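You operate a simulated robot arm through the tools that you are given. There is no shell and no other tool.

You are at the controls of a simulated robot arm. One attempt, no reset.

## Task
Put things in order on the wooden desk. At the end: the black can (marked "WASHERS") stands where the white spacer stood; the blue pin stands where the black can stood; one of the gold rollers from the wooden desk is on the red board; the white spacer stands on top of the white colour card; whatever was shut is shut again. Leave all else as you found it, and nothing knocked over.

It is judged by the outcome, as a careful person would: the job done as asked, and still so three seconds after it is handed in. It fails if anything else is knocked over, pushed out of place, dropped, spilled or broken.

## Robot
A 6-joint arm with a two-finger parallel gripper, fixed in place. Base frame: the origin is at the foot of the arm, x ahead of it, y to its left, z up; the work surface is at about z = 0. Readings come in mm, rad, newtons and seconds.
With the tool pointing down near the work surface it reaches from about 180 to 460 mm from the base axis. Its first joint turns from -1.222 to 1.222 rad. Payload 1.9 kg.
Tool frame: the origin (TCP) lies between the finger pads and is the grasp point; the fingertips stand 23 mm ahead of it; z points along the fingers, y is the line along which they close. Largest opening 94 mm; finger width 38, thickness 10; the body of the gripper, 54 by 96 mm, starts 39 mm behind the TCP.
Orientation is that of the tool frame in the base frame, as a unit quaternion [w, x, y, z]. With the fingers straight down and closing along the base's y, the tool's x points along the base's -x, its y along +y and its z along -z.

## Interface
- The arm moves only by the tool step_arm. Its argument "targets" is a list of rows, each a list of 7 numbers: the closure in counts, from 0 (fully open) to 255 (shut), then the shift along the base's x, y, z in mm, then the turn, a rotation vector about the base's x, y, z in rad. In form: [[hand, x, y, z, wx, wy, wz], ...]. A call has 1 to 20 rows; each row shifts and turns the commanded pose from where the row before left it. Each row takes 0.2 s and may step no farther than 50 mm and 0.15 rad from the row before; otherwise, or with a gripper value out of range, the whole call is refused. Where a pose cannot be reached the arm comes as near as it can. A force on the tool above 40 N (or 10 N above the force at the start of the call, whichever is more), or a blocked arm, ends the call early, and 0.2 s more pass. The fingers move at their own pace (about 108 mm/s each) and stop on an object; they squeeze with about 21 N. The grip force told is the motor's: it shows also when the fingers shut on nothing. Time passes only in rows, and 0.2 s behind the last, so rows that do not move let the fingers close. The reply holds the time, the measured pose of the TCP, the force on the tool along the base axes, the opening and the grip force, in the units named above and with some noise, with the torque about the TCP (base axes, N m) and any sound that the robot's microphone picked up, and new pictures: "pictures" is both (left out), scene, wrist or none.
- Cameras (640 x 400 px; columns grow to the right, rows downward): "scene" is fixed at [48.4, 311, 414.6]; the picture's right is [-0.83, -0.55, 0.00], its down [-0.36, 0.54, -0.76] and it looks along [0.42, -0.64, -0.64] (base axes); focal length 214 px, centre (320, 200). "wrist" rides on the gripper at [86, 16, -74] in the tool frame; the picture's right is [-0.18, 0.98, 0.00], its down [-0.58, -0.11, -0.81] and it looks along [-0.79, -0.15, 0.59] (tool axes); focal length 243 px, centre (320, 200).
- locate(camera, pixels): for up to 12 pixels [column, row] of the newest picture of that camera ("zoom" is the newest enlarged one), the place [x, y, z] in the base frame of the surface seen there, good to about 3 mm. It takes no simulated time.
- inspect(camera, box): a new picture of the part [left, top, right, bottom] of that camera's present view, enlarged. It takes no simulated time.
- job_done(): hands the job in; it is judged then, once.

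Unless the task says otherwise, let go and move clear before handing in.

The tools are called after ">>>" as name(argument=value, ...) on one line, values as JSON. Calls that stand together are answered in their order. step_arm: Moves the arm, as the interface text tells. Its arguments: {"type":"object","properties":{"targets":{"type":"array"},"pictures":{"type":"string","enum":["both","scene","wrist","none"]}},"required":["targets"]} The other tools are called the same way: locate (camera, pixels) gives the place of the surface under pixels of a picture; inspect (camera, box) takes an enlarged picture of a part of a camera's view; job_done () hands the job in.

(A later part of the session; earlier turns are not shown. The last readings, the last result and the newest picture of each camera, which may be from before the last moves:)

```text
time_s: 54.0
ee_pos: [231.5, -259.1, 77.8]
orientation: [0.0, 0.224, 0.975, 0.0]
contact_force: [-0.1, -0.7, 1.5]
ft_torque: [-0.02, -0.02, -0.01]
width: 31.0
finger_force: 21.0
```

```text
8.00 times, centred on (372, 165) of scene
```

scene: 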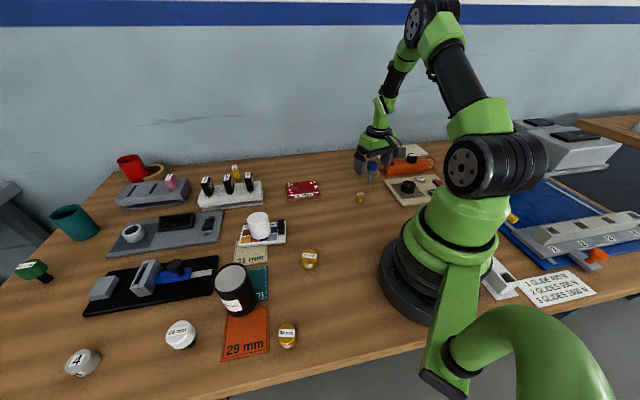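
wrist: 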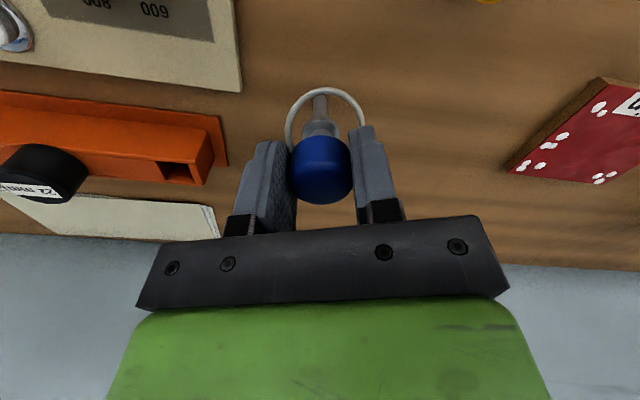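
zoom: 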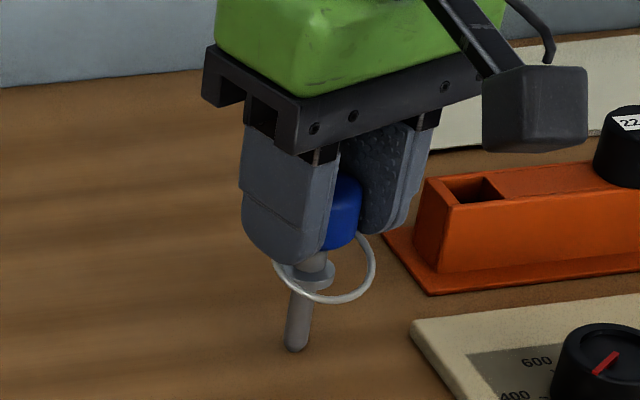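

The pin is gripped at 31.0 mm with the shaft still upright. I'll lift it gently by 50 mm and check the hold.

>>> step_arm(targets=[[255, 0, 0, 1, 0, 0, 0], [255, 0, 0, 2, 0, 0, 0], [255, 0, 0, 3, 0, 0, 0], [255, 0, 0, 4, 0, 0, 0], [255, 0, 0, 5, 0, 0, 0], [255, 0, 0, 5, 0, 0, 0], [255, 0, 0, 5, 0, 0, 0], [255, 0, 0, 5, 0, 0, 0], [255, 0, 0, 5, 0, 0, 0], [255, 0, 0, 5, 0, 0, 0], [255, 0, 0, 4, 0, 0, 0], [255, 0, 0, 3, 0, 0, 0], [255, 0, 0, 2, 0, 0, 0], [255, 0, 0, 1, 0, 0, 0], [255, 0, 0, 0, 0, 0, 0]], pictures="both")

>>> inspect(camera="scene", box=[340, 120, 420, 190])

>>> inspect(camera="wrist", box=[220, 80, 420, 240])

```text
time_s: 57.2
ee_pos: [229.8, -258.7, 130.4]
orientation: [0.001, 0.224, 0.975, 0.0]
contact_force: [0.2, 0.9, -0.3]
ft_torque: [-0.02, -0.02, 0.0]
width: 31.1
finger_force: 21.1
```

scene: 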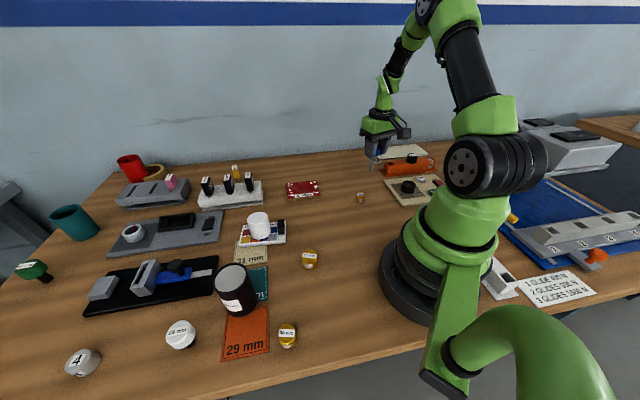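
wrist: 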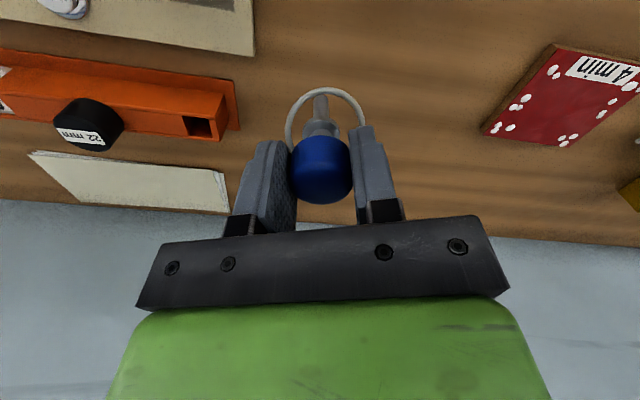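

```text
5.71 times, centred on (380, 155) of scene
```

zoom: 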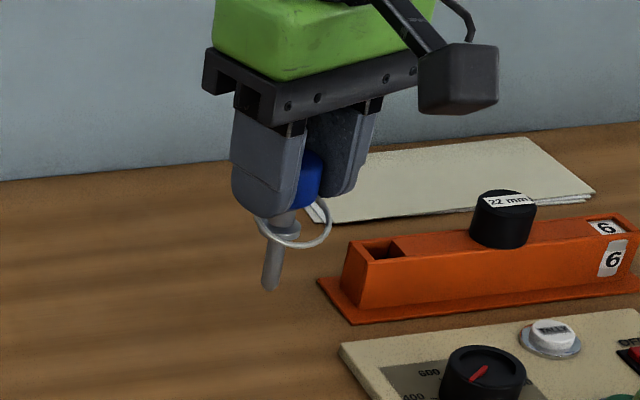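

```text
2.50 times, centred on (320, 160) of wrist
```

zoom: 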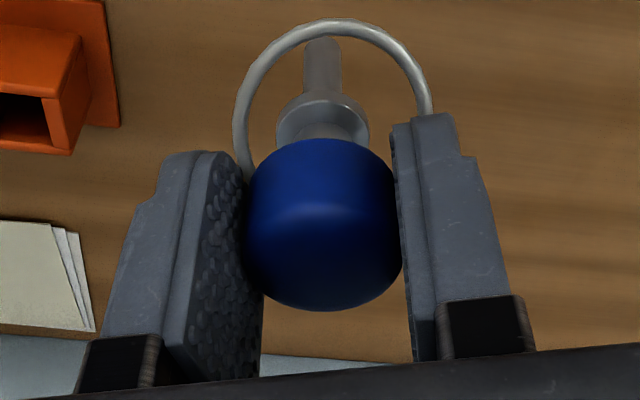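

The pin's position in the grip is unchanged after lifting. I'll carry it smoothly to above the can's old place at (248.5,-20.5).

>>> step_arm(targets=[[255, 0.22, 3, 0, 0, 0, 0], [255, 0.44, 6, 0, 0, 0, 0], [255, 0.66, 9, 0, 0, 0, 0], [255, 0.89, 12, 0, 0, 0, 0], [255, 1.11, 15, 0, 0, 0, 0], [255, 1.18, 16, 0, 0, 0, 0], [255, 1.18, 16, 0, 0, 0, 0], [255, 1.18, 16, 0, 0, 0, 0], [255, 1.18, 16, 0, 0, 0, 0], [255, 1.18, 16, 0, 0, 0, 0], [255, 1.18, 16, 0, 0, 0, 0], [255, 1.18, 16, 0, 0, 0, 0], [255, 1.18, 16, 0, 0, 0, 0], [255, 1.18, 16, 0, 0, 0, 0], [255, 1.03, 14, 0, 0, 0, 0], [255, 0.81, 11, 0, 0, 0, 0], [255, 0.66, 9, 0, 0, 0, 0], [255, 0.52, 7, 0, 0, 0, 0], [255, 0.37, 5, 0, 0, 0, 0], [255, 0.25, 3.4, 0, 0, 0, 0]], pictures="both")

>>> inspect(camera="scene", box=[290, 160, 370, 240])

>>> inspect(camera="wrist", box=[220, 80, 420, 240])

```text
time_s: 61.4
ee_pos: [247.3, -20.2, 128.3]
orientation: [-0.001, 0.225, 0.974, -0.001]
contact_force: [-0.8, 0.1, 0.1]
ft_torque: [-0.02, 0.0, -0.01]
width: 30.8
finger_force: 20.8
```

scene: 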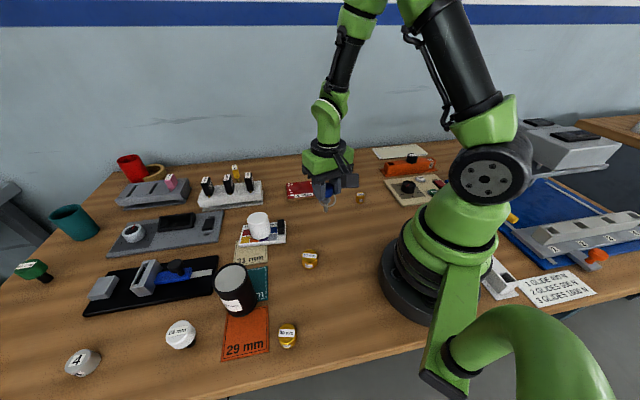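
wrist: 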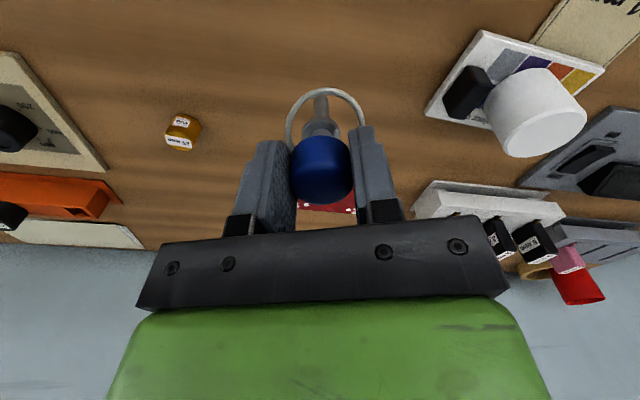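

```text
5.00 times, centred on (330, 200) of scene
```

zoom: 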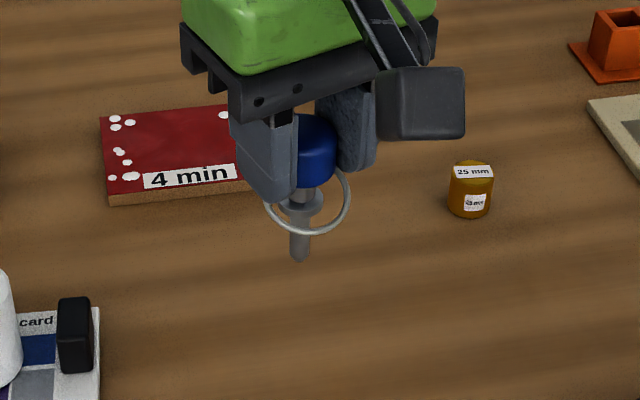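

```text
2.50 times, centred on (320, 160) of wrist
```

zoom: 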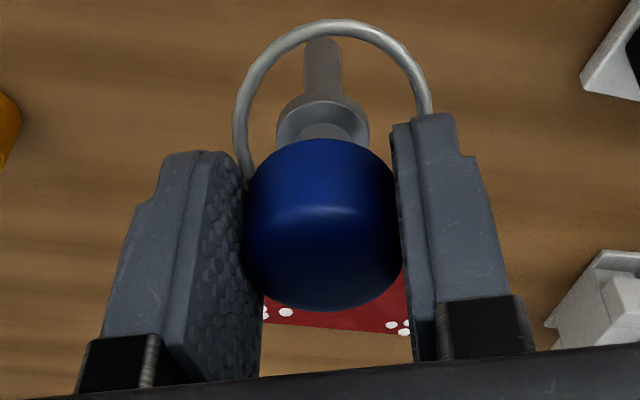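

The pin is above the target at (247.3,-20.2), still upright in the grip. I'll lower it 46 mm, then finish in small steps.

>>> step_arm(targets=[[255, 0.6, 0, -1, 0, 0, 0], [255, 0, 0, -3, 0, 0, 0], [255, 0, 0, -5, 0, 0, 0], [255, 0, 0, -6, 0, 0, 0], [255, 0, 0, -6, 0, 0, 0], [255, 0, 0, -6, 0, 0, 0], [255, 0, 0, -6, 0, 0, 0], [255, 0, 0, -5, 0, 0, 0], [255, 0, 0, -4, 0, 0, 0], [255, 0, 0, -2, 0, 0, 0], [255, 0, 0, -1, 0, 0, 0], [255, 0, 0, 0, 0, 0, 0]], pictures="wrist")

>>> inspect(camera="scene", box=[290, 170, 370, 240])

```text
time_s: 64.0
ee_pos: [249.0, -21.7, 83.8]
orientation: [0.0, 0.225, 0.974, 0.0]
contact_force: [0.2, 0.2, -0.9]
ft_torque: [0.04, -0.02, -0.02]
width: 30.6
finger_force: 21.1
```

wrist: 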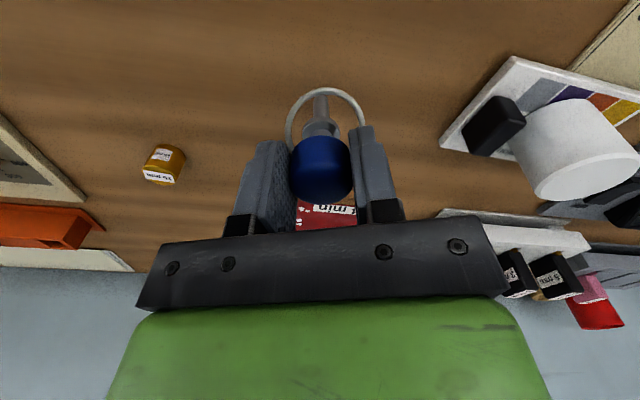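

```text
5.71 times, centred on (330, 205) of scene
```

zoom: 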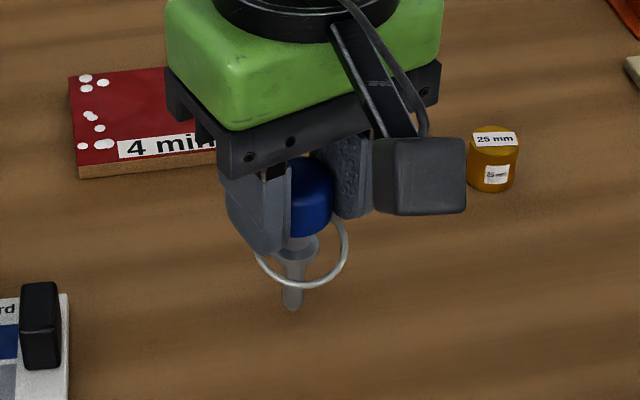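

About 5 mm remain before the pin's foot should touch the desk. I'll lower 3 mm and then go 1 mm at a time, watching the force.

>>> step_arm(targets=[[255, 0, 0, -1.5, 0, 0, 0], [255, 0, 0, -1.5, 0, 0, 0]], pictures="none")

>>> step_arm(targets=[[255, 0, 0, -1, 0, 0, 0]], pictures="none")

>>> step_arm(targets=[[255, 0, 0, -0.5, 0, 0, 0]], pictures="none")

>>> step_arm(targets=[[255, 0, 0, -0.5, 0, 0, 0]], pictures="wrist")

>>> inspect(camera="scene", box=[300, 180, 360, 240])

```text
time_s: 64.6
ee_pos: [249.1, -20.4, 80.0]
orientation: [-0.001, 0.225, 0.974, 0.0]
contact_force: [-0.3, -0.3, -0.7]
ft_torque: [-0.02, 0.02, -0.02]
width: 30.8
finger_force: 21.0
```

```text
time_s: 65.0
ee_pos: [248.6, -20.3, 79.1]
orientation: [0.0, 0.224, 0.975, -0.001]
contact_force: [0.2, 0.0, -0.3]
ft_torque: [-0.03, 0.04, 0.0]
width: 31.2
finger_force: 21.1
```

```text
time_s: 65.4
ee_pos: [247.9, -20.5, 77.9]
orientation: [0.0, 0.223, 0.975, 0.0]
contact_force: [-0.6, 0.0, -0.2]
ft_torque: [0.0, -0.01, -0.02]
width: 30.9
finger_force: 20.4
```

```text
time_s: 65.8
ee_pos: [248.2, -21.0, 78.6]
orientation: [0.0, 0.224, 0.975, 0.0]
contact_force: [0.0, -0.5, -0.3]
ft_torque: [0.01, 0.0, -0.02]
width: 30.9
finger_force: 20.7
```

wrist: 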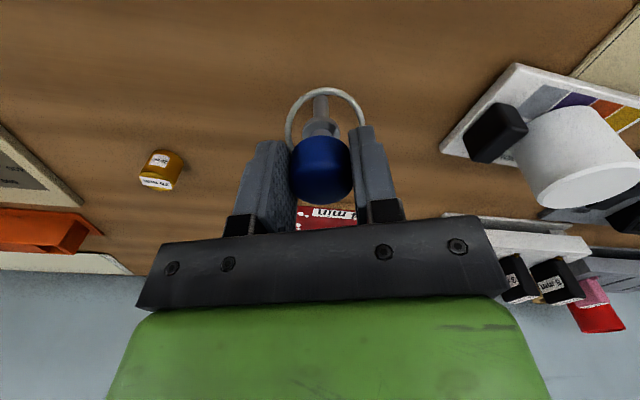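

```text
6.67 times, centred on (330, 210) of scene
```

zoom: 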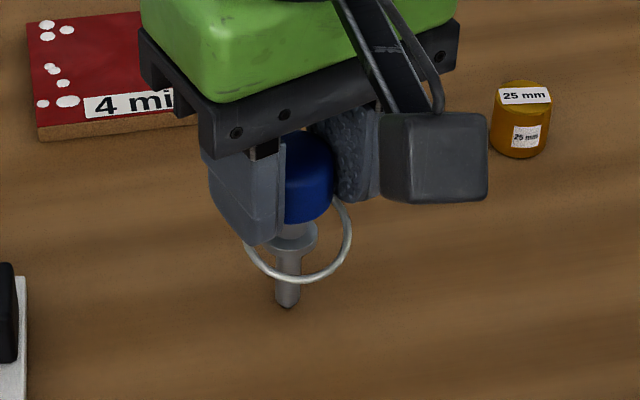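

I'm back at the grip height but there's no contact force yet. I'll continue in 0.4 mm steps until the foot just touches.

>>> step_arm(targets=[[255, 0, 0, -0.4, 0, 0, 0]], pictures="none")

>>> step_arm(targets=[[255, 0, 0, -0.4, 0, 0, 0]], pictures="none")

>>> step_arm(targets=[[255, 0, 0, 0, 0, 0, 0]], pictures="none")

```text
time_s: 66.2
ee_pos: [249.1, -20.6, 77.4]
orientation: [0.0, 0.224, 0.975, 0.0]
contact_force: [-1.3, -1.6, 3.2]
ft_torque: [-0.08, 0.07, 0.01]
width: 30.8
finger_force: 21.3
```

```text
time_s: 66.6
ee_pos: [248.6, -19.8, 78.6]
orientation: [-0.001, 0.224, 0.975, 0.0]
contact_force: [-2.4, 3.4, 14.1]
ft_torque: [0.28, 0.11, 0.01]
width: 30.9
finger_force: 21.2
```

```text
time_s: 67.0
ee_pos: [249.8, -19.6, 78.3]
orientation: [0.001, 0.224, 0.975, 0.0]
contact_force: [-1.5, 2.3, 13.8]
ft_torque: [0.18, 0.04, 0.03]
width: 30.9
finger_force: 20.7
```

Contact is clear at 13.8 N. I'll ease back up 0.45 mm to leave only a light touch before releasing.

>>> step_arm(targets=[[255, 0, 0, 0.45, 0, 0, 0], [255, 0, 0, 0, 0, 0, 0]], pictures="none")

>>> step_arm(targets=[[255, 0, 0, 0, 0, 0, 0]], pictures="both")

>>> inspect(camera="wrist", box=[220, 80, 420, 240])

>>> inspect(camera="scene", box=[300, 180, 360, 240])

```text
time_s: 67.6
ee_pos: [248.2, -20.2, 78.4]
orientation: [0.0, 0.224, 0.974, 0.0]
contact_force: [-0.2, 0.7, 0.1]
ft_torque: [0.0, 0.0, 0.01]
width: 31.0
finger_force: 20.8
```

```text
time_s: 68.0
ee_pos: [248.4, -21.1, 78.9]
orientation: [0.001, 0.224, 0.974, 0.0]
contact_force: [0.2, -0.1, -0.7]
ft_torque: [0.02, 0.01, 0.02]
width: 30.9
finger_force: 21.4
```

scene: 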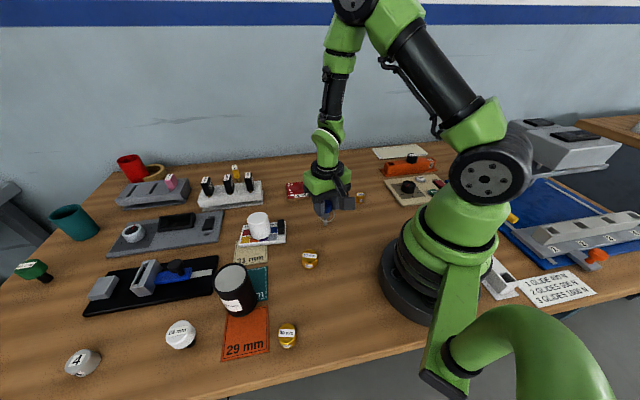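
wrist: 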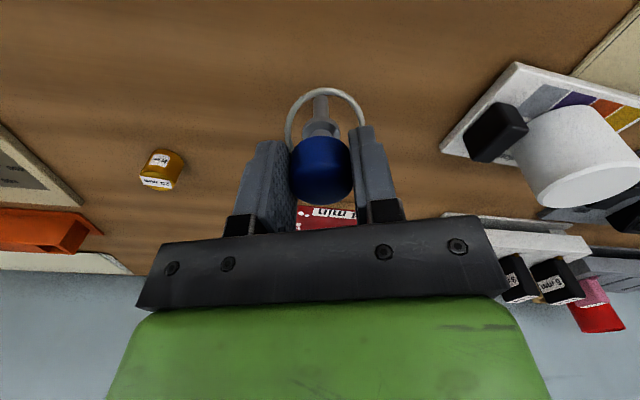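

```text
2.50 times, centred on (320, 160) of wrist
```

zoom: 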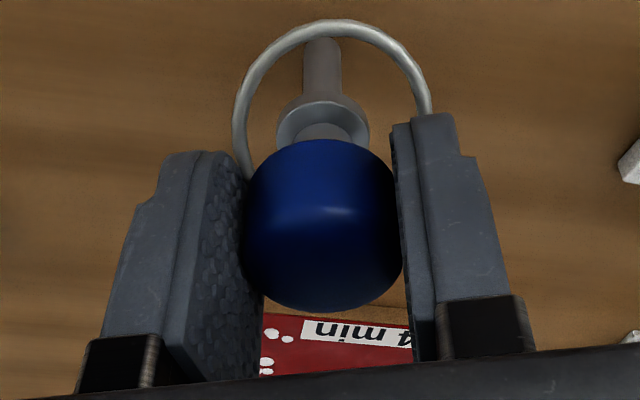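

```text
6.67 times, centred on (330, 210) of scene
```

zoom: 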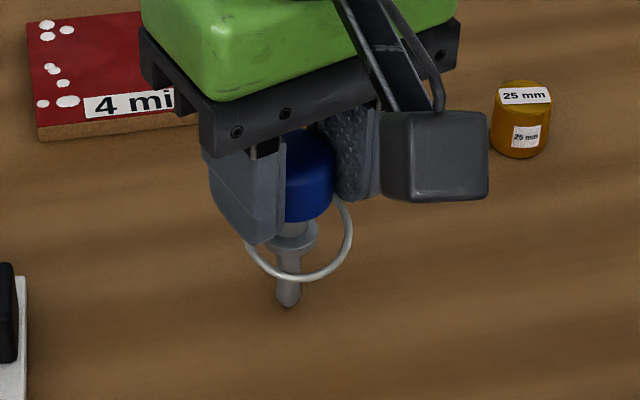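

The readings are near zero, so the foot is just about touching. I'll lower 0.15 mm and open the fingers only about 1 mm per side, to see whether the pin stands on its own.

>>> step_arm(targets=[[255, 0, 0, -0.15, 0, 0, 0], [255, 0, 0, 0, 0, 0, 0], [164, 0, 0, 0, 0, 0, 0], [164, 0, 0, 0, 0, 0, 0], [164, 0, 0, 0, 0, 0, 0]], pictures="both")

>>> inspect(camera="wrist", box=[220, 80, 420, 240])

>>> inspect(camera="scene", box=[300, 180, 360, 240])

```text
time_s: 69.2
ee_pos: [248.2, -20.8, 77.9]
orientation: [-0.001, 0.224, 0.975, 0.0]
contact_force: [0.2, 0.4, -0.2]
ft_torque: [-0.03, 0.01, -0.01]
width: 33.6
finger_force: 0.1
```

scene: 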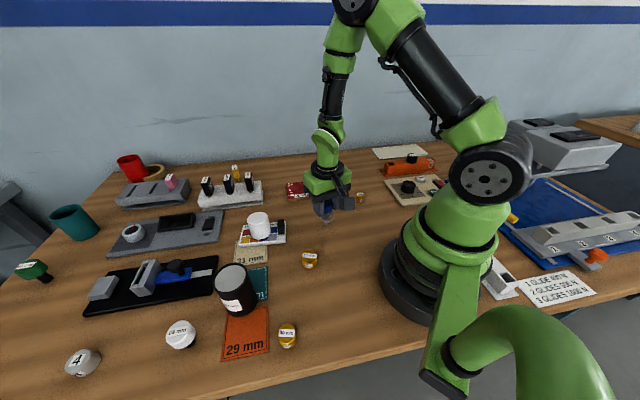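
wrist: 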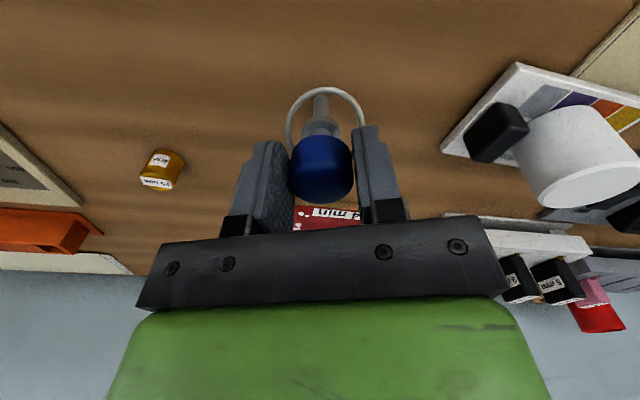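

```text
2.50 times, centred on (320, 160) of wrist
```

zoom: 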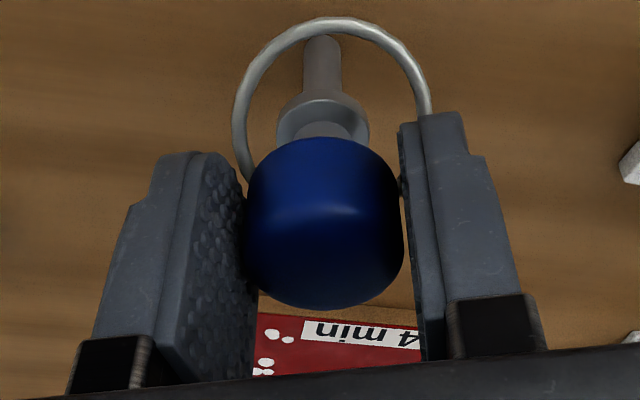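

```text
6.67 times, centred on (330, 210) of scene
```

zoom: 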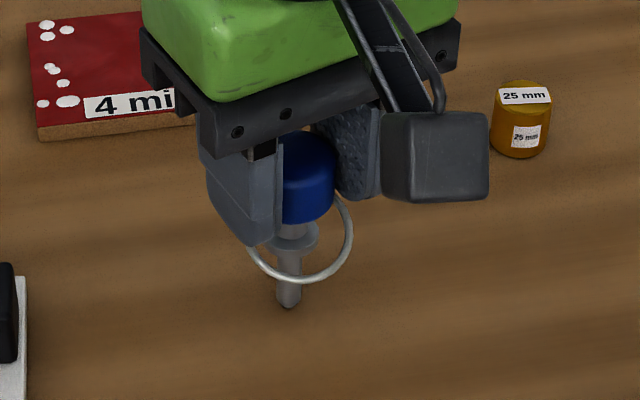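

The head stays where it was, with a small gap appearing at the right finger. I'll open a few more millimetres and check that it still stands.

>>> step_arm(targets=[[150, 0, 0, 0, 0, 0, 0], [150, 0, 0, 0, 0, 0, 0], [150, 0, 0, 0, 0, 0, 0]], pictures="wrist")

>>> inspect(camera="wrist", box=[220, 80, 420, 240])

>>> inspect(camera="scene", box=[300, 180, 360, 240])

```text
time_s: 70.0
ee_pos: [249.7, -21.1, 76.3]
orientation: [0.0, 0.225, 0.974, 0.0]
contact_force: [-1.1, 0.5, -0.5]
ft_torque: [0.01, -0.03, -0.03]
width: 38.7
finger_force: 0.1
```

wrist: 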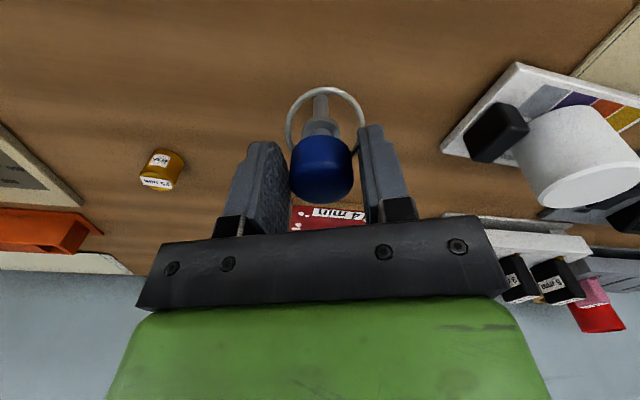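

```text
2.50 times, centred on (320, 160) of wrist
```

zoom: 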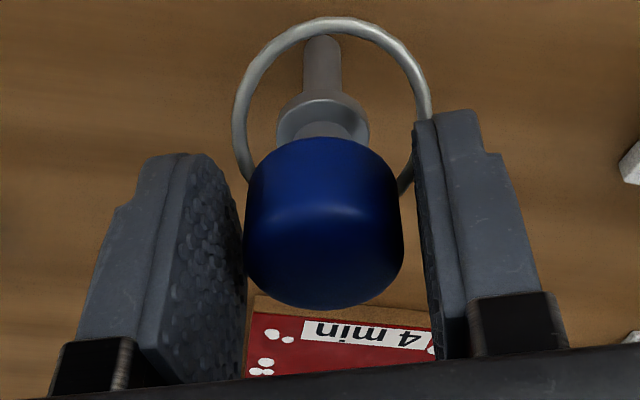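

```text
6.67 times, centred on (330, 210) of scene
```

zoom: 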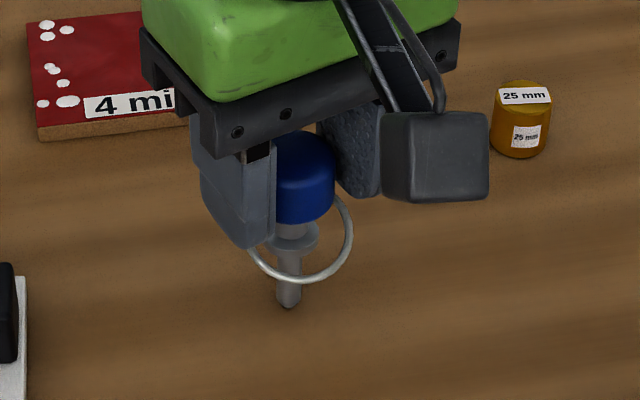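

The pin stands by itself with clear gaps on both sides. I'll open further, wait, then rise straight up.

>>> step_arm(targets=[[100, 0, 0, 0, 0, 0, 0], [80, 0, 0, 0, 0, 0, 0], [80, 0, 0, 5, 0, 0, 0], [80, 0, 0, 10, 0, 0, 0], [80, 0, 0, 15, 0, 0, 0], [80, 0, 0, 25, 0, 0, 0], [80, 0, 0, 35, 0, 0, 0], [80, 0, 0, 0, 0, 0, 0]], pictures="both")

>>> inspect(camera="scene", box=[290, 160, 370, 240])

>>> locate(camera="scene", pixels=[[303, 253], [310, 251.5], [316, 255], [309, 258], [309, 264], [304, 263], [315, 264], [309, 266], [309, 270]])

```text
time_s: 71.8
ee_pos: [247.8, -20.1, 170.0]
orientation: [0.001, 0.225, 0.974, 0.0]
contact_force: [-0.5, -0.3, -0.1]
ft_torque: [-0.03, 0.05, -0.02]
width: 64.5
finger_force: 0.0
```

scene: 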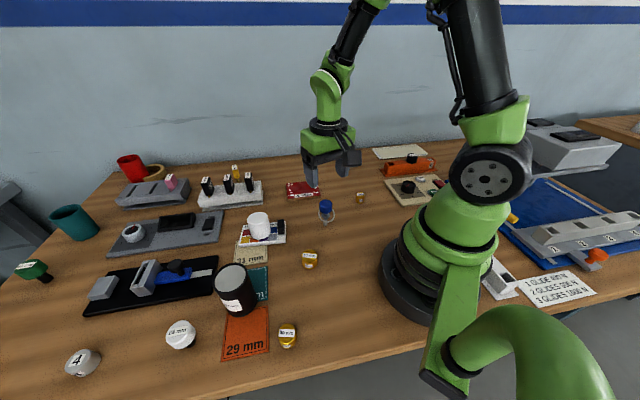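
wrist: 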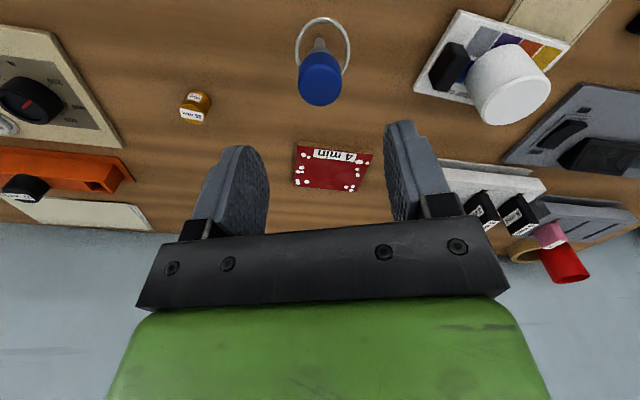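

```text
5.00 times, centred on (330, 200) of scene
```

zoom: 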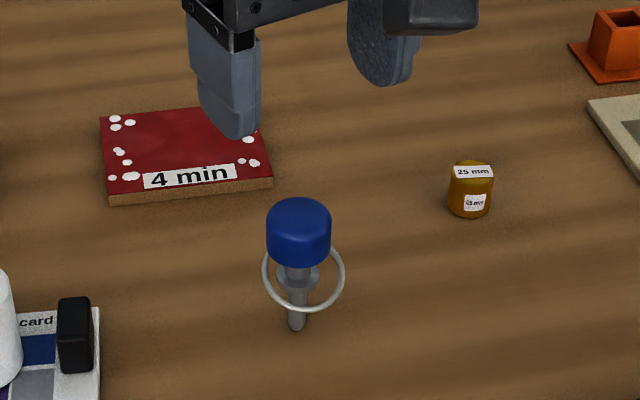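

```text
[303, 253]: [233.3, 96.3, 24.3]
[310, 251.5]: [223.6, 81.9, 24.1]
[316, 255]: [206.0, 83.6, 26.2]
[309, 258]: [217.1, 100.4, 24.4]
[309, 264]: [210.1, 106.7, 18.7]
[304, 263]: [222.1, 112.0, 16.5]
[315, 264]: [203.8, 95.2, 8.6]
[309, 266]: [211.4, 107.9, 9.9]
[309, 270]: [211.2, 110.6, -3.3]
```

The pin stands upright in the can's old place at scene (326,211). Next is a gold roller: the "25 mm" one at (195,107) in the wrist view has a clear path to the red board, so I'll measure both.

>>> inspect(camera="wrist", box=[150, 70, 250, 140])

>>> inspect(camera="wrist", box=[280, 130, 390, 200])

>>> locate(camera="wrist", pixels=[[191, 115], [183, 112], [203, 117], [193, 122], [196, 98], [202, 105], [299, 149], [369, 156], [363, 189], [295, 184], [331, 172], [331, 160]])

>>> locate(camera="scene", pixels=[[361, 194], [357, 194.5], [365, 194.5], [361, 192.5], [361, 196], [361, 202], [288, 184], [315, 181], [322, 195], [290, 198], [303, 188], [299, 190]])

```text
5.71 times, centred on (200, 105) of wrist
```

zoom: 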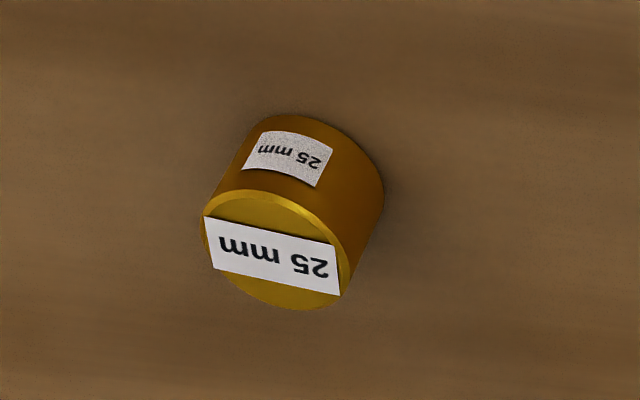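

```text
5.71 times, centred on (335, 165) of wrist
```

zoom: 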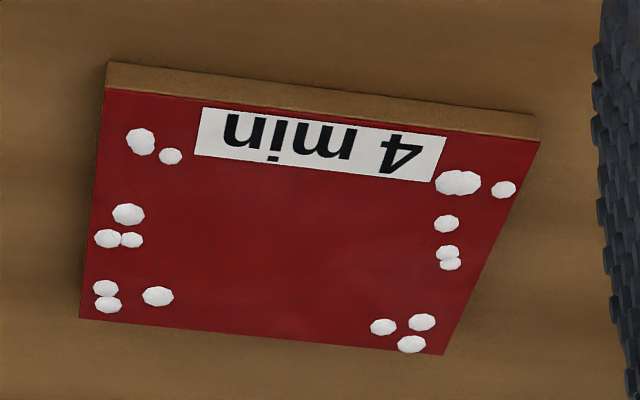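

```text
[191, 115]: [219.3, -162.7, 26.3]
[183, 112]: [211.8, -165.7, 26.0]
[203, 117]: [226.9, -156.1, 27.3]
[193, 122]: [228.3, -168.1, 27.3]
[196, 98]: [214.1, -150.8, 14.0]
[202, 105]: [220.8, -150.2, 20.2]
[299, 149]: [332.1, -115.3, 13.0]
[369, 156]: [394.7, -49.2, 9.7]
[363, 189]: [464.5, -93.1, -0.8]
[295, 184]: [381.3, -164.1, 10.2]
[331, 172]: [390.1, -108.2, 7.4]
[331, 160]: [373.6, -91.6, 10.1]
```

```text
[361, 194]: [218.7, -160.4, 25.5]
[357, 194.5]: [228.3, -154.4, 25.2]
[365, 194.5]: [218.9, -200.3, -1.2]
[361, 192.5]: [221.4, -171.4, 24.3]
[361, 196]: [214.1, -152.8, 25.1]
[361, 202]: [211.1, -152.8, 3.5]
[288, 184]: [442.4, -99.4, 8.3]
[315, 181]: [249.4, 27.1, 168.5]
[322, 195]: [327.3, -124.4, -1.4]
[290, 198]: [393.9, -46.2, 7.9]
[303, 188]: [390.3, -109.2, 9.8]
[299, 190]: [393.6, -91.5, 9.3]
```

The "25 mm" roller is centred near (219,-161) with its top at z≈26, and the red board's centre is near (388,-107) with its top at z≈10. I'll move above the roller, turning the hand to match the board's edges.

>>> step_arm(targets=[[80, -7.2, -35.3, 0, 0, 0, -0.0785], [80, -7.2, -35.3, 0, 0, 0, -0.0785], [80, -7.2, -35.3, 0, 0, 0, -0.0785], [80, -7.2, -35.3, -20, 0, 0, -0.0785], [80, 0, 0, -35, 0, 0, 0], [80, 0, 0, -30, 0, 0, 0], [80, 0, 0, 0, 0, 0, 0]], pictures="both")

>>> inspect(camera="wrist", box=[220, 40, 420, 200])

```text
time_s: 73.4
ee_pos: [218.4, -161.9, 82.6]
orientation: [0.001, 0.374, 0.927, 0.0]
contact_force: [-0.6, 0.3, 0.3]
ft_torque: [0.0, 0.02, 0.0]
width: 64.7
finger_force: 0.1
```

scene: 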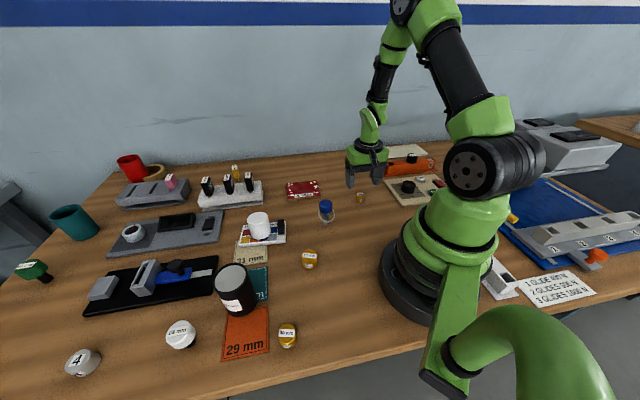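
wrist: 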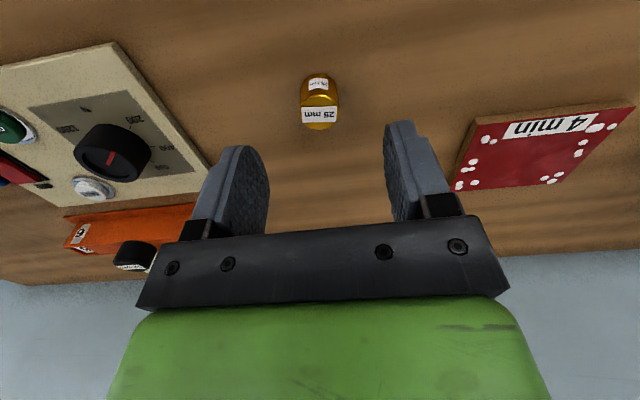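

```text
2.50 times, centred on (320, 120) of wrist
```

zoom: 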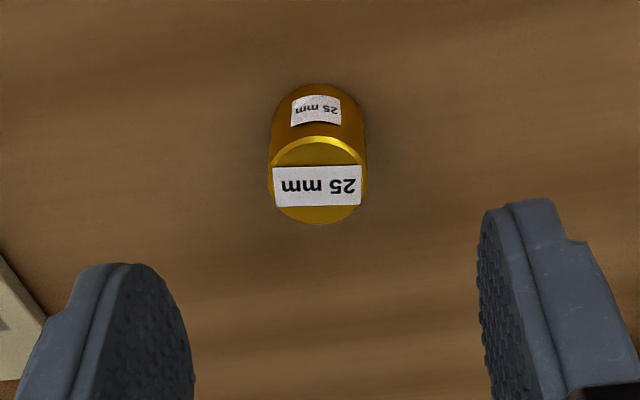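

The roller is centred at column 319 between the fingers. I'll check that the beige dial box at the left is clear of the left finger's path before going down.

>>> locate(camera="wrist", pixels=[[118, 48], [160, 105], [205, 160], [140, 75], [319, 115], [305, 115], [335, 115], [319, 128], [319, 92], [250, 100], [265, 80]])

```text
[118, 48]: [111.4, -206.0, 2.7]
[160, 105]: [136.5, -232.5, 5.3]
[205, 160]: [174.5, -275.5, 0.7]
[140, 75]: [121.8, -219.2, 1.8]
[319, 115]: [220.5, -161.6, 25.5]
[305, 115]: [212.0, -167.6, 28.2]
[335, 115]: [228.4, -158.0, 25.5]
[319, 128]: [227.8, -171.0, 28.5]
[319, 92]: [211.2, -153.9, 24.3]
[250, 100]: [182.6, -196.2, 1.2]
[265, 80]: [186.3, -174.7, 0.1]
```

The dial box edge is well over 40 mm from the finger. I'll lower to about z=29 and check.

>>> step_arm(targets=[[80, 0.8, -0.3, -20, 0, 0, 0], [80, 0, 0, -20, 0, 0, 0], [80, 0, 0, -12, 0, 0, 0], [80, 0, 0, 0, 0, 0, 0]], pictures="none")

>>> step_arm(targets=[[80, 0, 0, 0, 0, 0, 0]], pictures="wrist")

>>> inspect(camera="wrist", box=[220, 80, 420, 240])

```text
time_s: 74.4
ee_pos: [221.1, -163.6, 30.5]
orientation: [0.001, 0.375, 0.927, 0.0]
contact_force: [-0.8, -0.1, -0.4]
ft_torque: [0.0, -0.01, 0.03]
width: 64.3
finger_force: 0.0
```

```text
time_s: 74.8
ee_pos: [221.1, -162.8, 30.3]
orientation: [0.0, 0.374, 0.928, 0.0]
contact_force: [0.1, -0.6, 0.0]
ft_torque: [-0.01, -0.01, 0.0]
width: 64.3
finger_force: 0.1
```

wrist: 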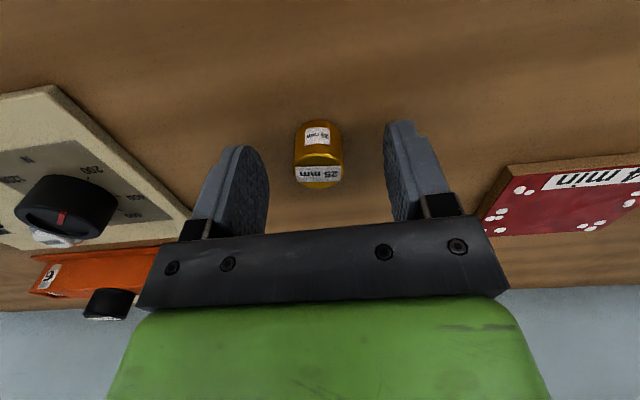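

```text
2.50 times, centred on (320, 160) of wrist
```

zoom: 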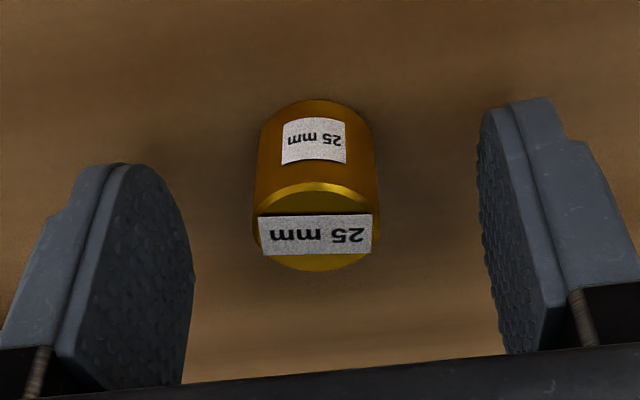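

The roller is centred at column 318 with the fingers on both sides. I'll lower 2 mm and close.

>>> step_arm(targets=[[80, 0, 0, -2, 0, 0, 0], [150, 0, 0, 0, 0, 0, 0], [255, 0, 0, 0, 0, 0, 0], [255, 0, 0, 0, 0, 0, 0], [255, 0, 0, 0, 0, 0, 0]], pictures="none")

>>> step_arm(targets=[[255, 0, 0, 1, 0, 0, 0], [255, 0, 0, 2, 0, 0, 0], [255, 0, 0, 3, 0, 0, 0]], pictures="wrist")

>>> inspect(camera="wrist", box=[220, 80, 420, 240])

>>> inspect(camera="scene", box=[330, 150, 410, 220])

```text
time_s: 76.0
ee_pos: [220.5, -162.5, 29.1]
orientation: [-0.001, 0.374, 0.928, 0.0]
contact_force: [-0.1, 0.1, 0.1]
ft_torque: [0.0, -0.01, 0.01]
width: 24.5
finger_force: 21.3
```

```text
time_s: 76.8
ee_pos: [219.4, -161.9, 33.2]
orientation: [0.0, 0.373, 0.928, 0.0]
contact_force: [-0.2, 0.6, -1.0]
ft_torque: [0.0, 0.0, -0.03]
width: 24.5
finger_force: 21.1
```

wrist: 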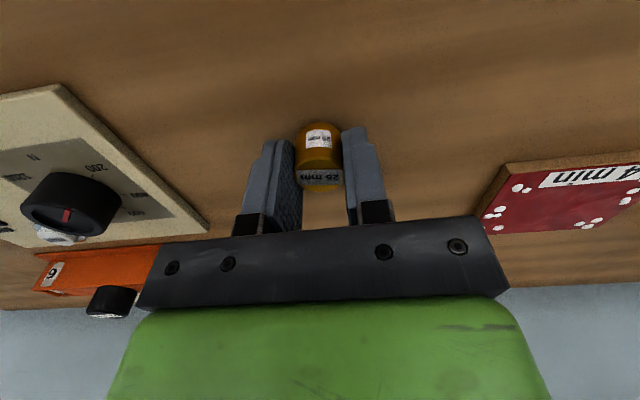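

```text
2.50 times, centred on (320, 160) of wrist
```

zoom: 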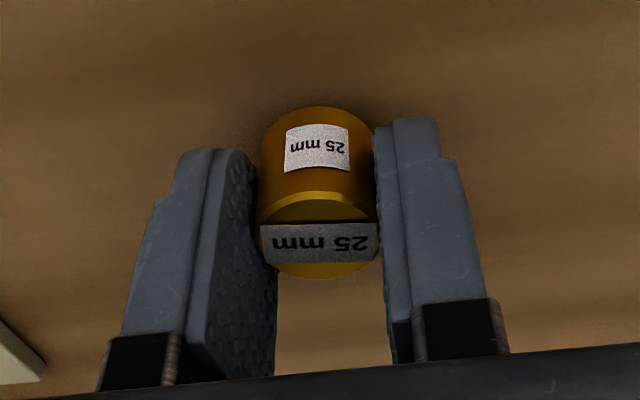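

```text
5.71 times, centred on (370, 185) of scene
```

zoom: 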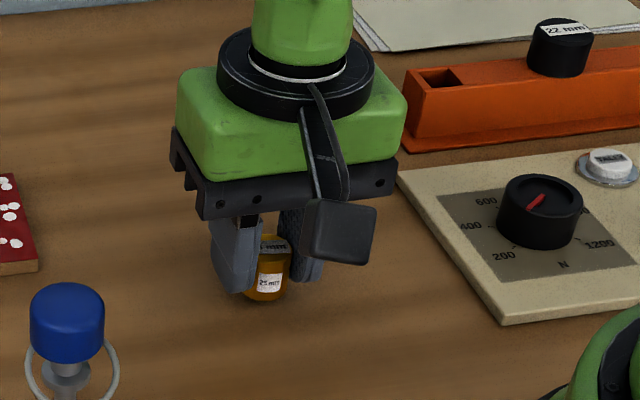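

The roller is held at 24.5 mm and lifting cleanly. I'll raise it another 30 mm and verify the hold before moving sideways.

>>> step_arm(targets=[[255, 0, 0, 3, 0, 0, 0], [255, 0, 0, 5, 0, 0, 0], [255, 0, 0, 6, 0, 0, 0], [255, 0, 0, 6, 0, 0, 0], [255, 0, 0, 5, 0, 0, 0], [255, 0, 0, 3, 0, 0, 0], [255, 0, 0, 2, 0, 0, 0]], pictures="wrist")

>>> step_arm(targets=[[255, 2.85, 0.94, 0, 0, 0, 0], [255, 5.7, 1.88, 0, 0, 0, 0], [255, 8.55, 2.82, 0, 0, 0, 0], [255, 11.4, 3.76, 0, 0, 0, 0], [255, 14.25, 4.7, 0, 0, 0, 0], [255, 14.25, 4.7, 0, 0, 0, 0], [255, 14.25, 4.7, 0, 0, 0, 0], [255, 14.25, 4.7, 0, 0, 0, 0], [255, 14.25, 4.7, 0, 0, 0, 0], [255, 14.25, 4.7, 0, 0, 0, 0], [255, 14.25, 4.7, 0, 0, 0, 0], [255, 12.35, 4.07, 0, 0, 0, 0], [255, 9.5, 3.13, 0, 0, 0, 0], [255, 7.6, 2.5, 0, 0, 0, 0], [255, 5.7, 1.88, 0, 0, 0, 0], [255, 2.85, 0.94, 0, 0, 0, 0], [255, 1.6, 0.53, 0, 0, 0, 0]], pictures="both")

>>> inspect(camera="wrist", box=[200, 0, 440, 240])

>>> inspect(camera="scene", box=[270, 150, 350, 220])

```text
time_s: 78.4
ee_pos: [219.6, -162.7, 65.1]
orientation: [0.0, 0.374, 0.927, 0.0]
contact_force: [1.0, 0.3, -1.4]
ft_torque: [-0.02, -0.03, -0.02]
width: 24.8
finger_force: 21.0
```

wrist: 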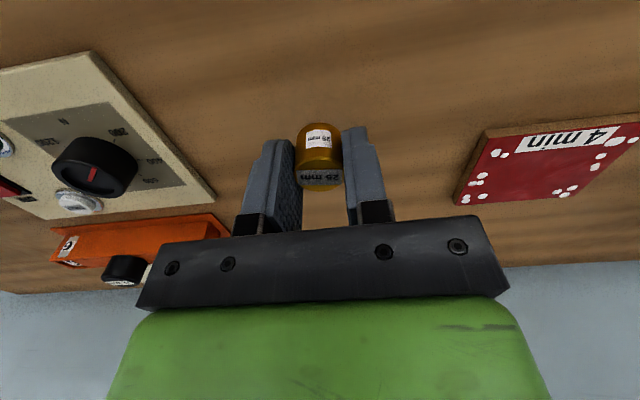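

```text
time_s: 82.0
ee_pos: [388.6, -107.9, 65.1]
orientation: [0.001, 0.374, 0.928, -0.001]
contact_force: [-1.0, -0.2, -1.3]
ft_torque: [0.01, -0.01, -0.02]
width: 24.8
finger_force: 20.8
```

scene: 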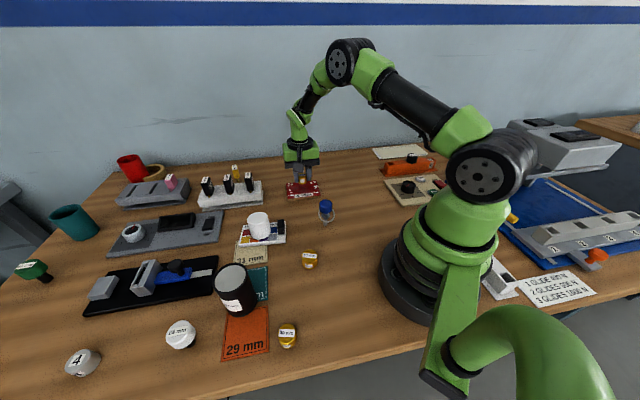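
wrist: 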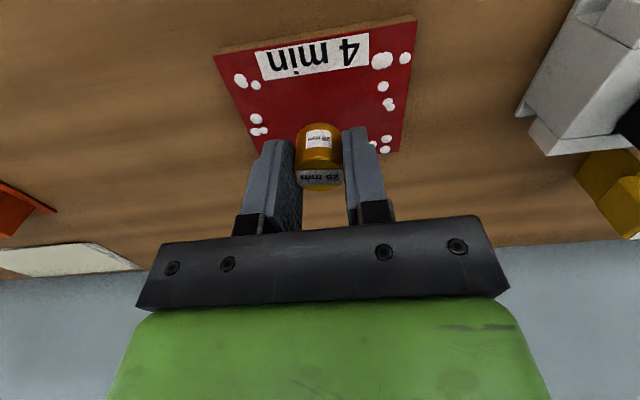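

```text
1.67 times, centred on (320, 120) of wrist
```

zoom: 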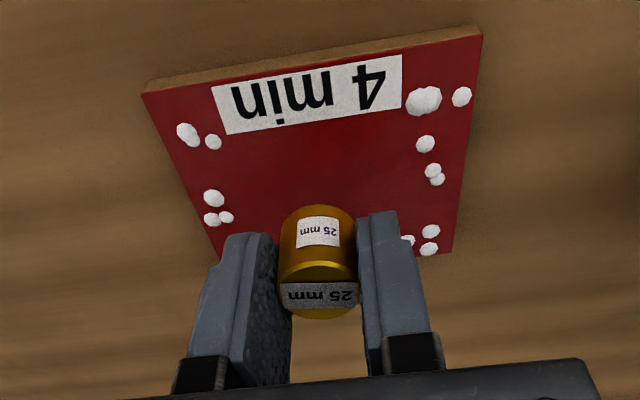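

```text
5.71 times, centred on (310, 185) of scene
```

zoom: 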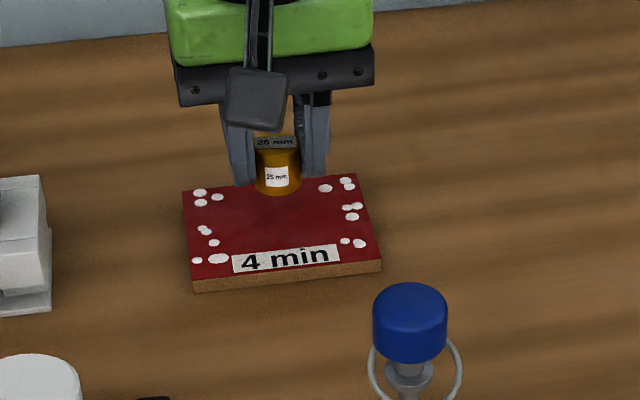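

The roller is above the board's middle: its landing point projects to about scene (303,187), clear of the white beads. I'll lower it gently by 22 mm.

>>> step_arm(targets=[[255, 0, 0, -1.5, 0, 0, 0], [255, 0, 0, -3, 0, 0, 0], [255, 0, 0, -4, 0, 0, 0], [255, 0, 0, -4, 0, 0, 0], [255, 0, 0, -4, 0, 0, 0], [255, 0, 0, -3, 0, 0, 0], [255, 0, 0, -1.5, 0, 0, 0], [255, 0, 0, -1, 0, 0, 0]], pictures="wrist")

>>> step_arm(targets=[[255, 0, 0, -1, 0, 0, 0]], pictures="none")

>>> step_arm(targets=[[255, 0, 0, -1, 0, 0, 0]], pictures="none")

>>> inspect(camera="scene", box=[270, 160, 340, 210])

>>> inspect(camera="wrist", box=[200, 20, 440, 240])

```text
time_s: 83.8
ee_pos: [388.5, -106.6, 41.4]
orientation: [0.0, 0.374, 0.928, 0.0]
contact_force: [1.0, -0.8, -0.4]
ft_torque: [0.03, 0.0, -0.02]
width: 24.4
finger_force: 21.1
```

wrist: 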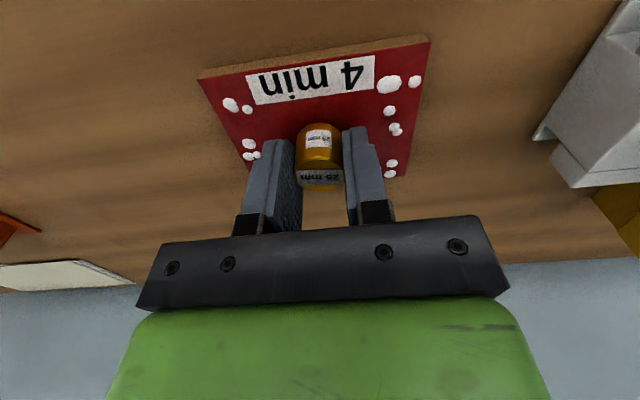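

```text
time_s: 84.2
ee_pos: [387.0, -107.7, 41.2]
orientation: [0.0, 0.374, 0.928, 0.0]
contact_force: [0.3, -0.5, -0.2]
ft_torque: [0.0, 0.01, 0.01]
width: 24.8
finger_force: 20.7
```

```text
time_s: 84.6
ee_pos: [388.3, -106.8, 40.3]
orientation: [0.0, 0.374, 0.927, 0.0]
contact_force: [0.2, -0.3, -1.5]
ft_torque: [-0.01, -0.03, 0.02]
width: 24.6
finger_force: 21.0
```

```text
8.00 times, centred on (305, 185) of scene
```

zoom: 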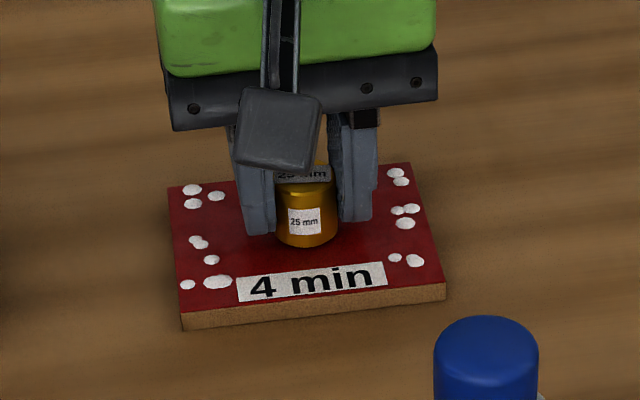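

```text
1.82 times, centred on (320, 130) of wrist
```

zoom: 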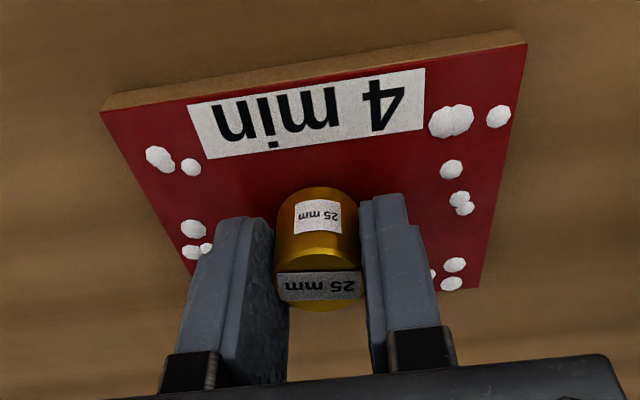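

The roller is in the middle of the board and almost touching, with no contact force yet (about -1.5 N). I'll continue down in small steps.

>>> step_arm(targets=[[255, 0, 0, -0.7, 0, 0, 0]], pictures="none")

>>> step_arm(targets=[[255, 0, 0, -0.6, 0, 0, 0]], pictures="none")

>>> step_arm(targets=[[255, 0, 0, -0.5, 0, 0, 0]], pictures="none")

```text
time_s: 85.0
ee_pos: [388.8, -106.5, 40.2]
orientation: [-0.001, 0.374, 0.927, -0.001]
contact_force: [0.3, 0.3, -0.8]
ft_torque: [0.0, 0.01, -0.02]
width: 24.5
finger_force: 20.9
```

```text
time_s: 85.4
ee_pos: [389.0, -106.2, 39.3]
orientation: [0.0, 0.374, 0.928, 0.0]
contact_force: [-2.2, 0.5, 4.6]
ft_torque: [0.0, 0.04, -0.01]
width: 24.5
finger_force: 21.8
```

```text
time_s: 85.8
ee_pos: [389.9, -106.7, 38.7]
orientation: [0.001, 0.374, 0.928, 0.0]
contact_force: [-2.5, 0.1, 13.8]
ft_torque: [0.02, 0.08, -0.03]
width: 24.5
finger_force: 21.1
```

The roller has touched the board, with the force at 13.8 N. I'll ease up 0.5 mm and open the fingers a few millimetres.

>>> step_arm(targets=[[255, 0, 0, 0.5, 0, 0, 0], [255, 0, 0, 0, 0, 0, 0], [175, 0, 0, 0, 0, 0, 0], [160, 0, 0, 0, 0, 0, 0], [160, 0, 0, 0, 0, 0, 0]], pictures="wrist")

>>> inspect(camera="scene", box=[270, 160, 340, 210])

>>> inspect(camera="wrist", box=[200, 20, 440, 240])

```text
time_s: 87.0
ee_pos: [388.2, -107.5, 38.6]
orientation: [0.0, 0.374, 0.927, 0.0]
contact_force: [-0.3, -0.1, 0.5]
ft_torque: [0.02, 0.01, 0.04]
width: 35.0
finger_force: 0.1
```

wrist: 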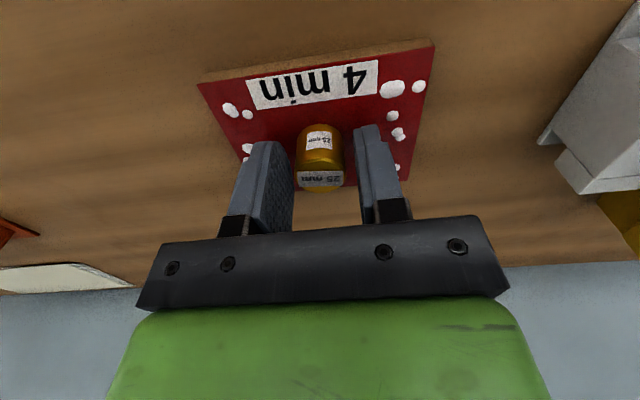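

```text
8.00 times, centred on (305, 185) of scene
```

zoom: 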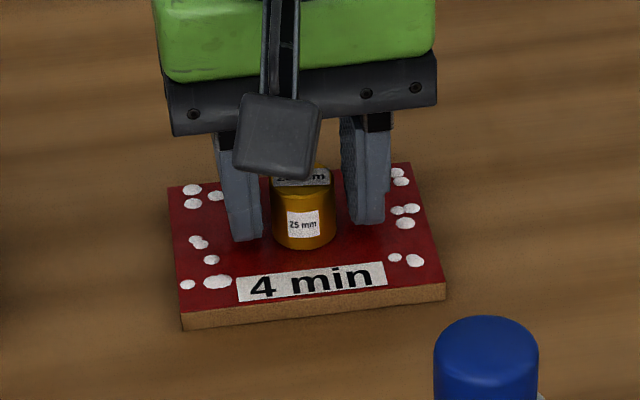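

```text
1.82 times, centred on (320, 130) of wrist
```

zoom: 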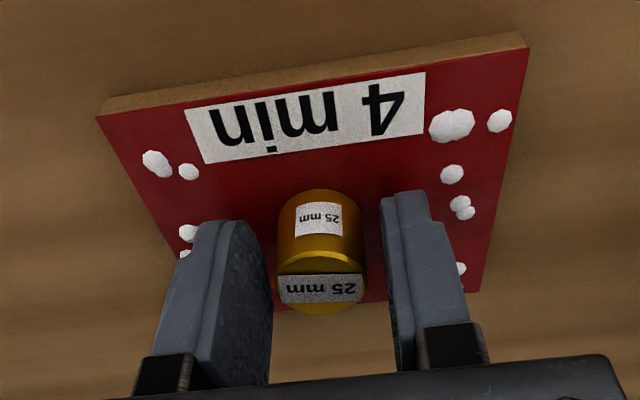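

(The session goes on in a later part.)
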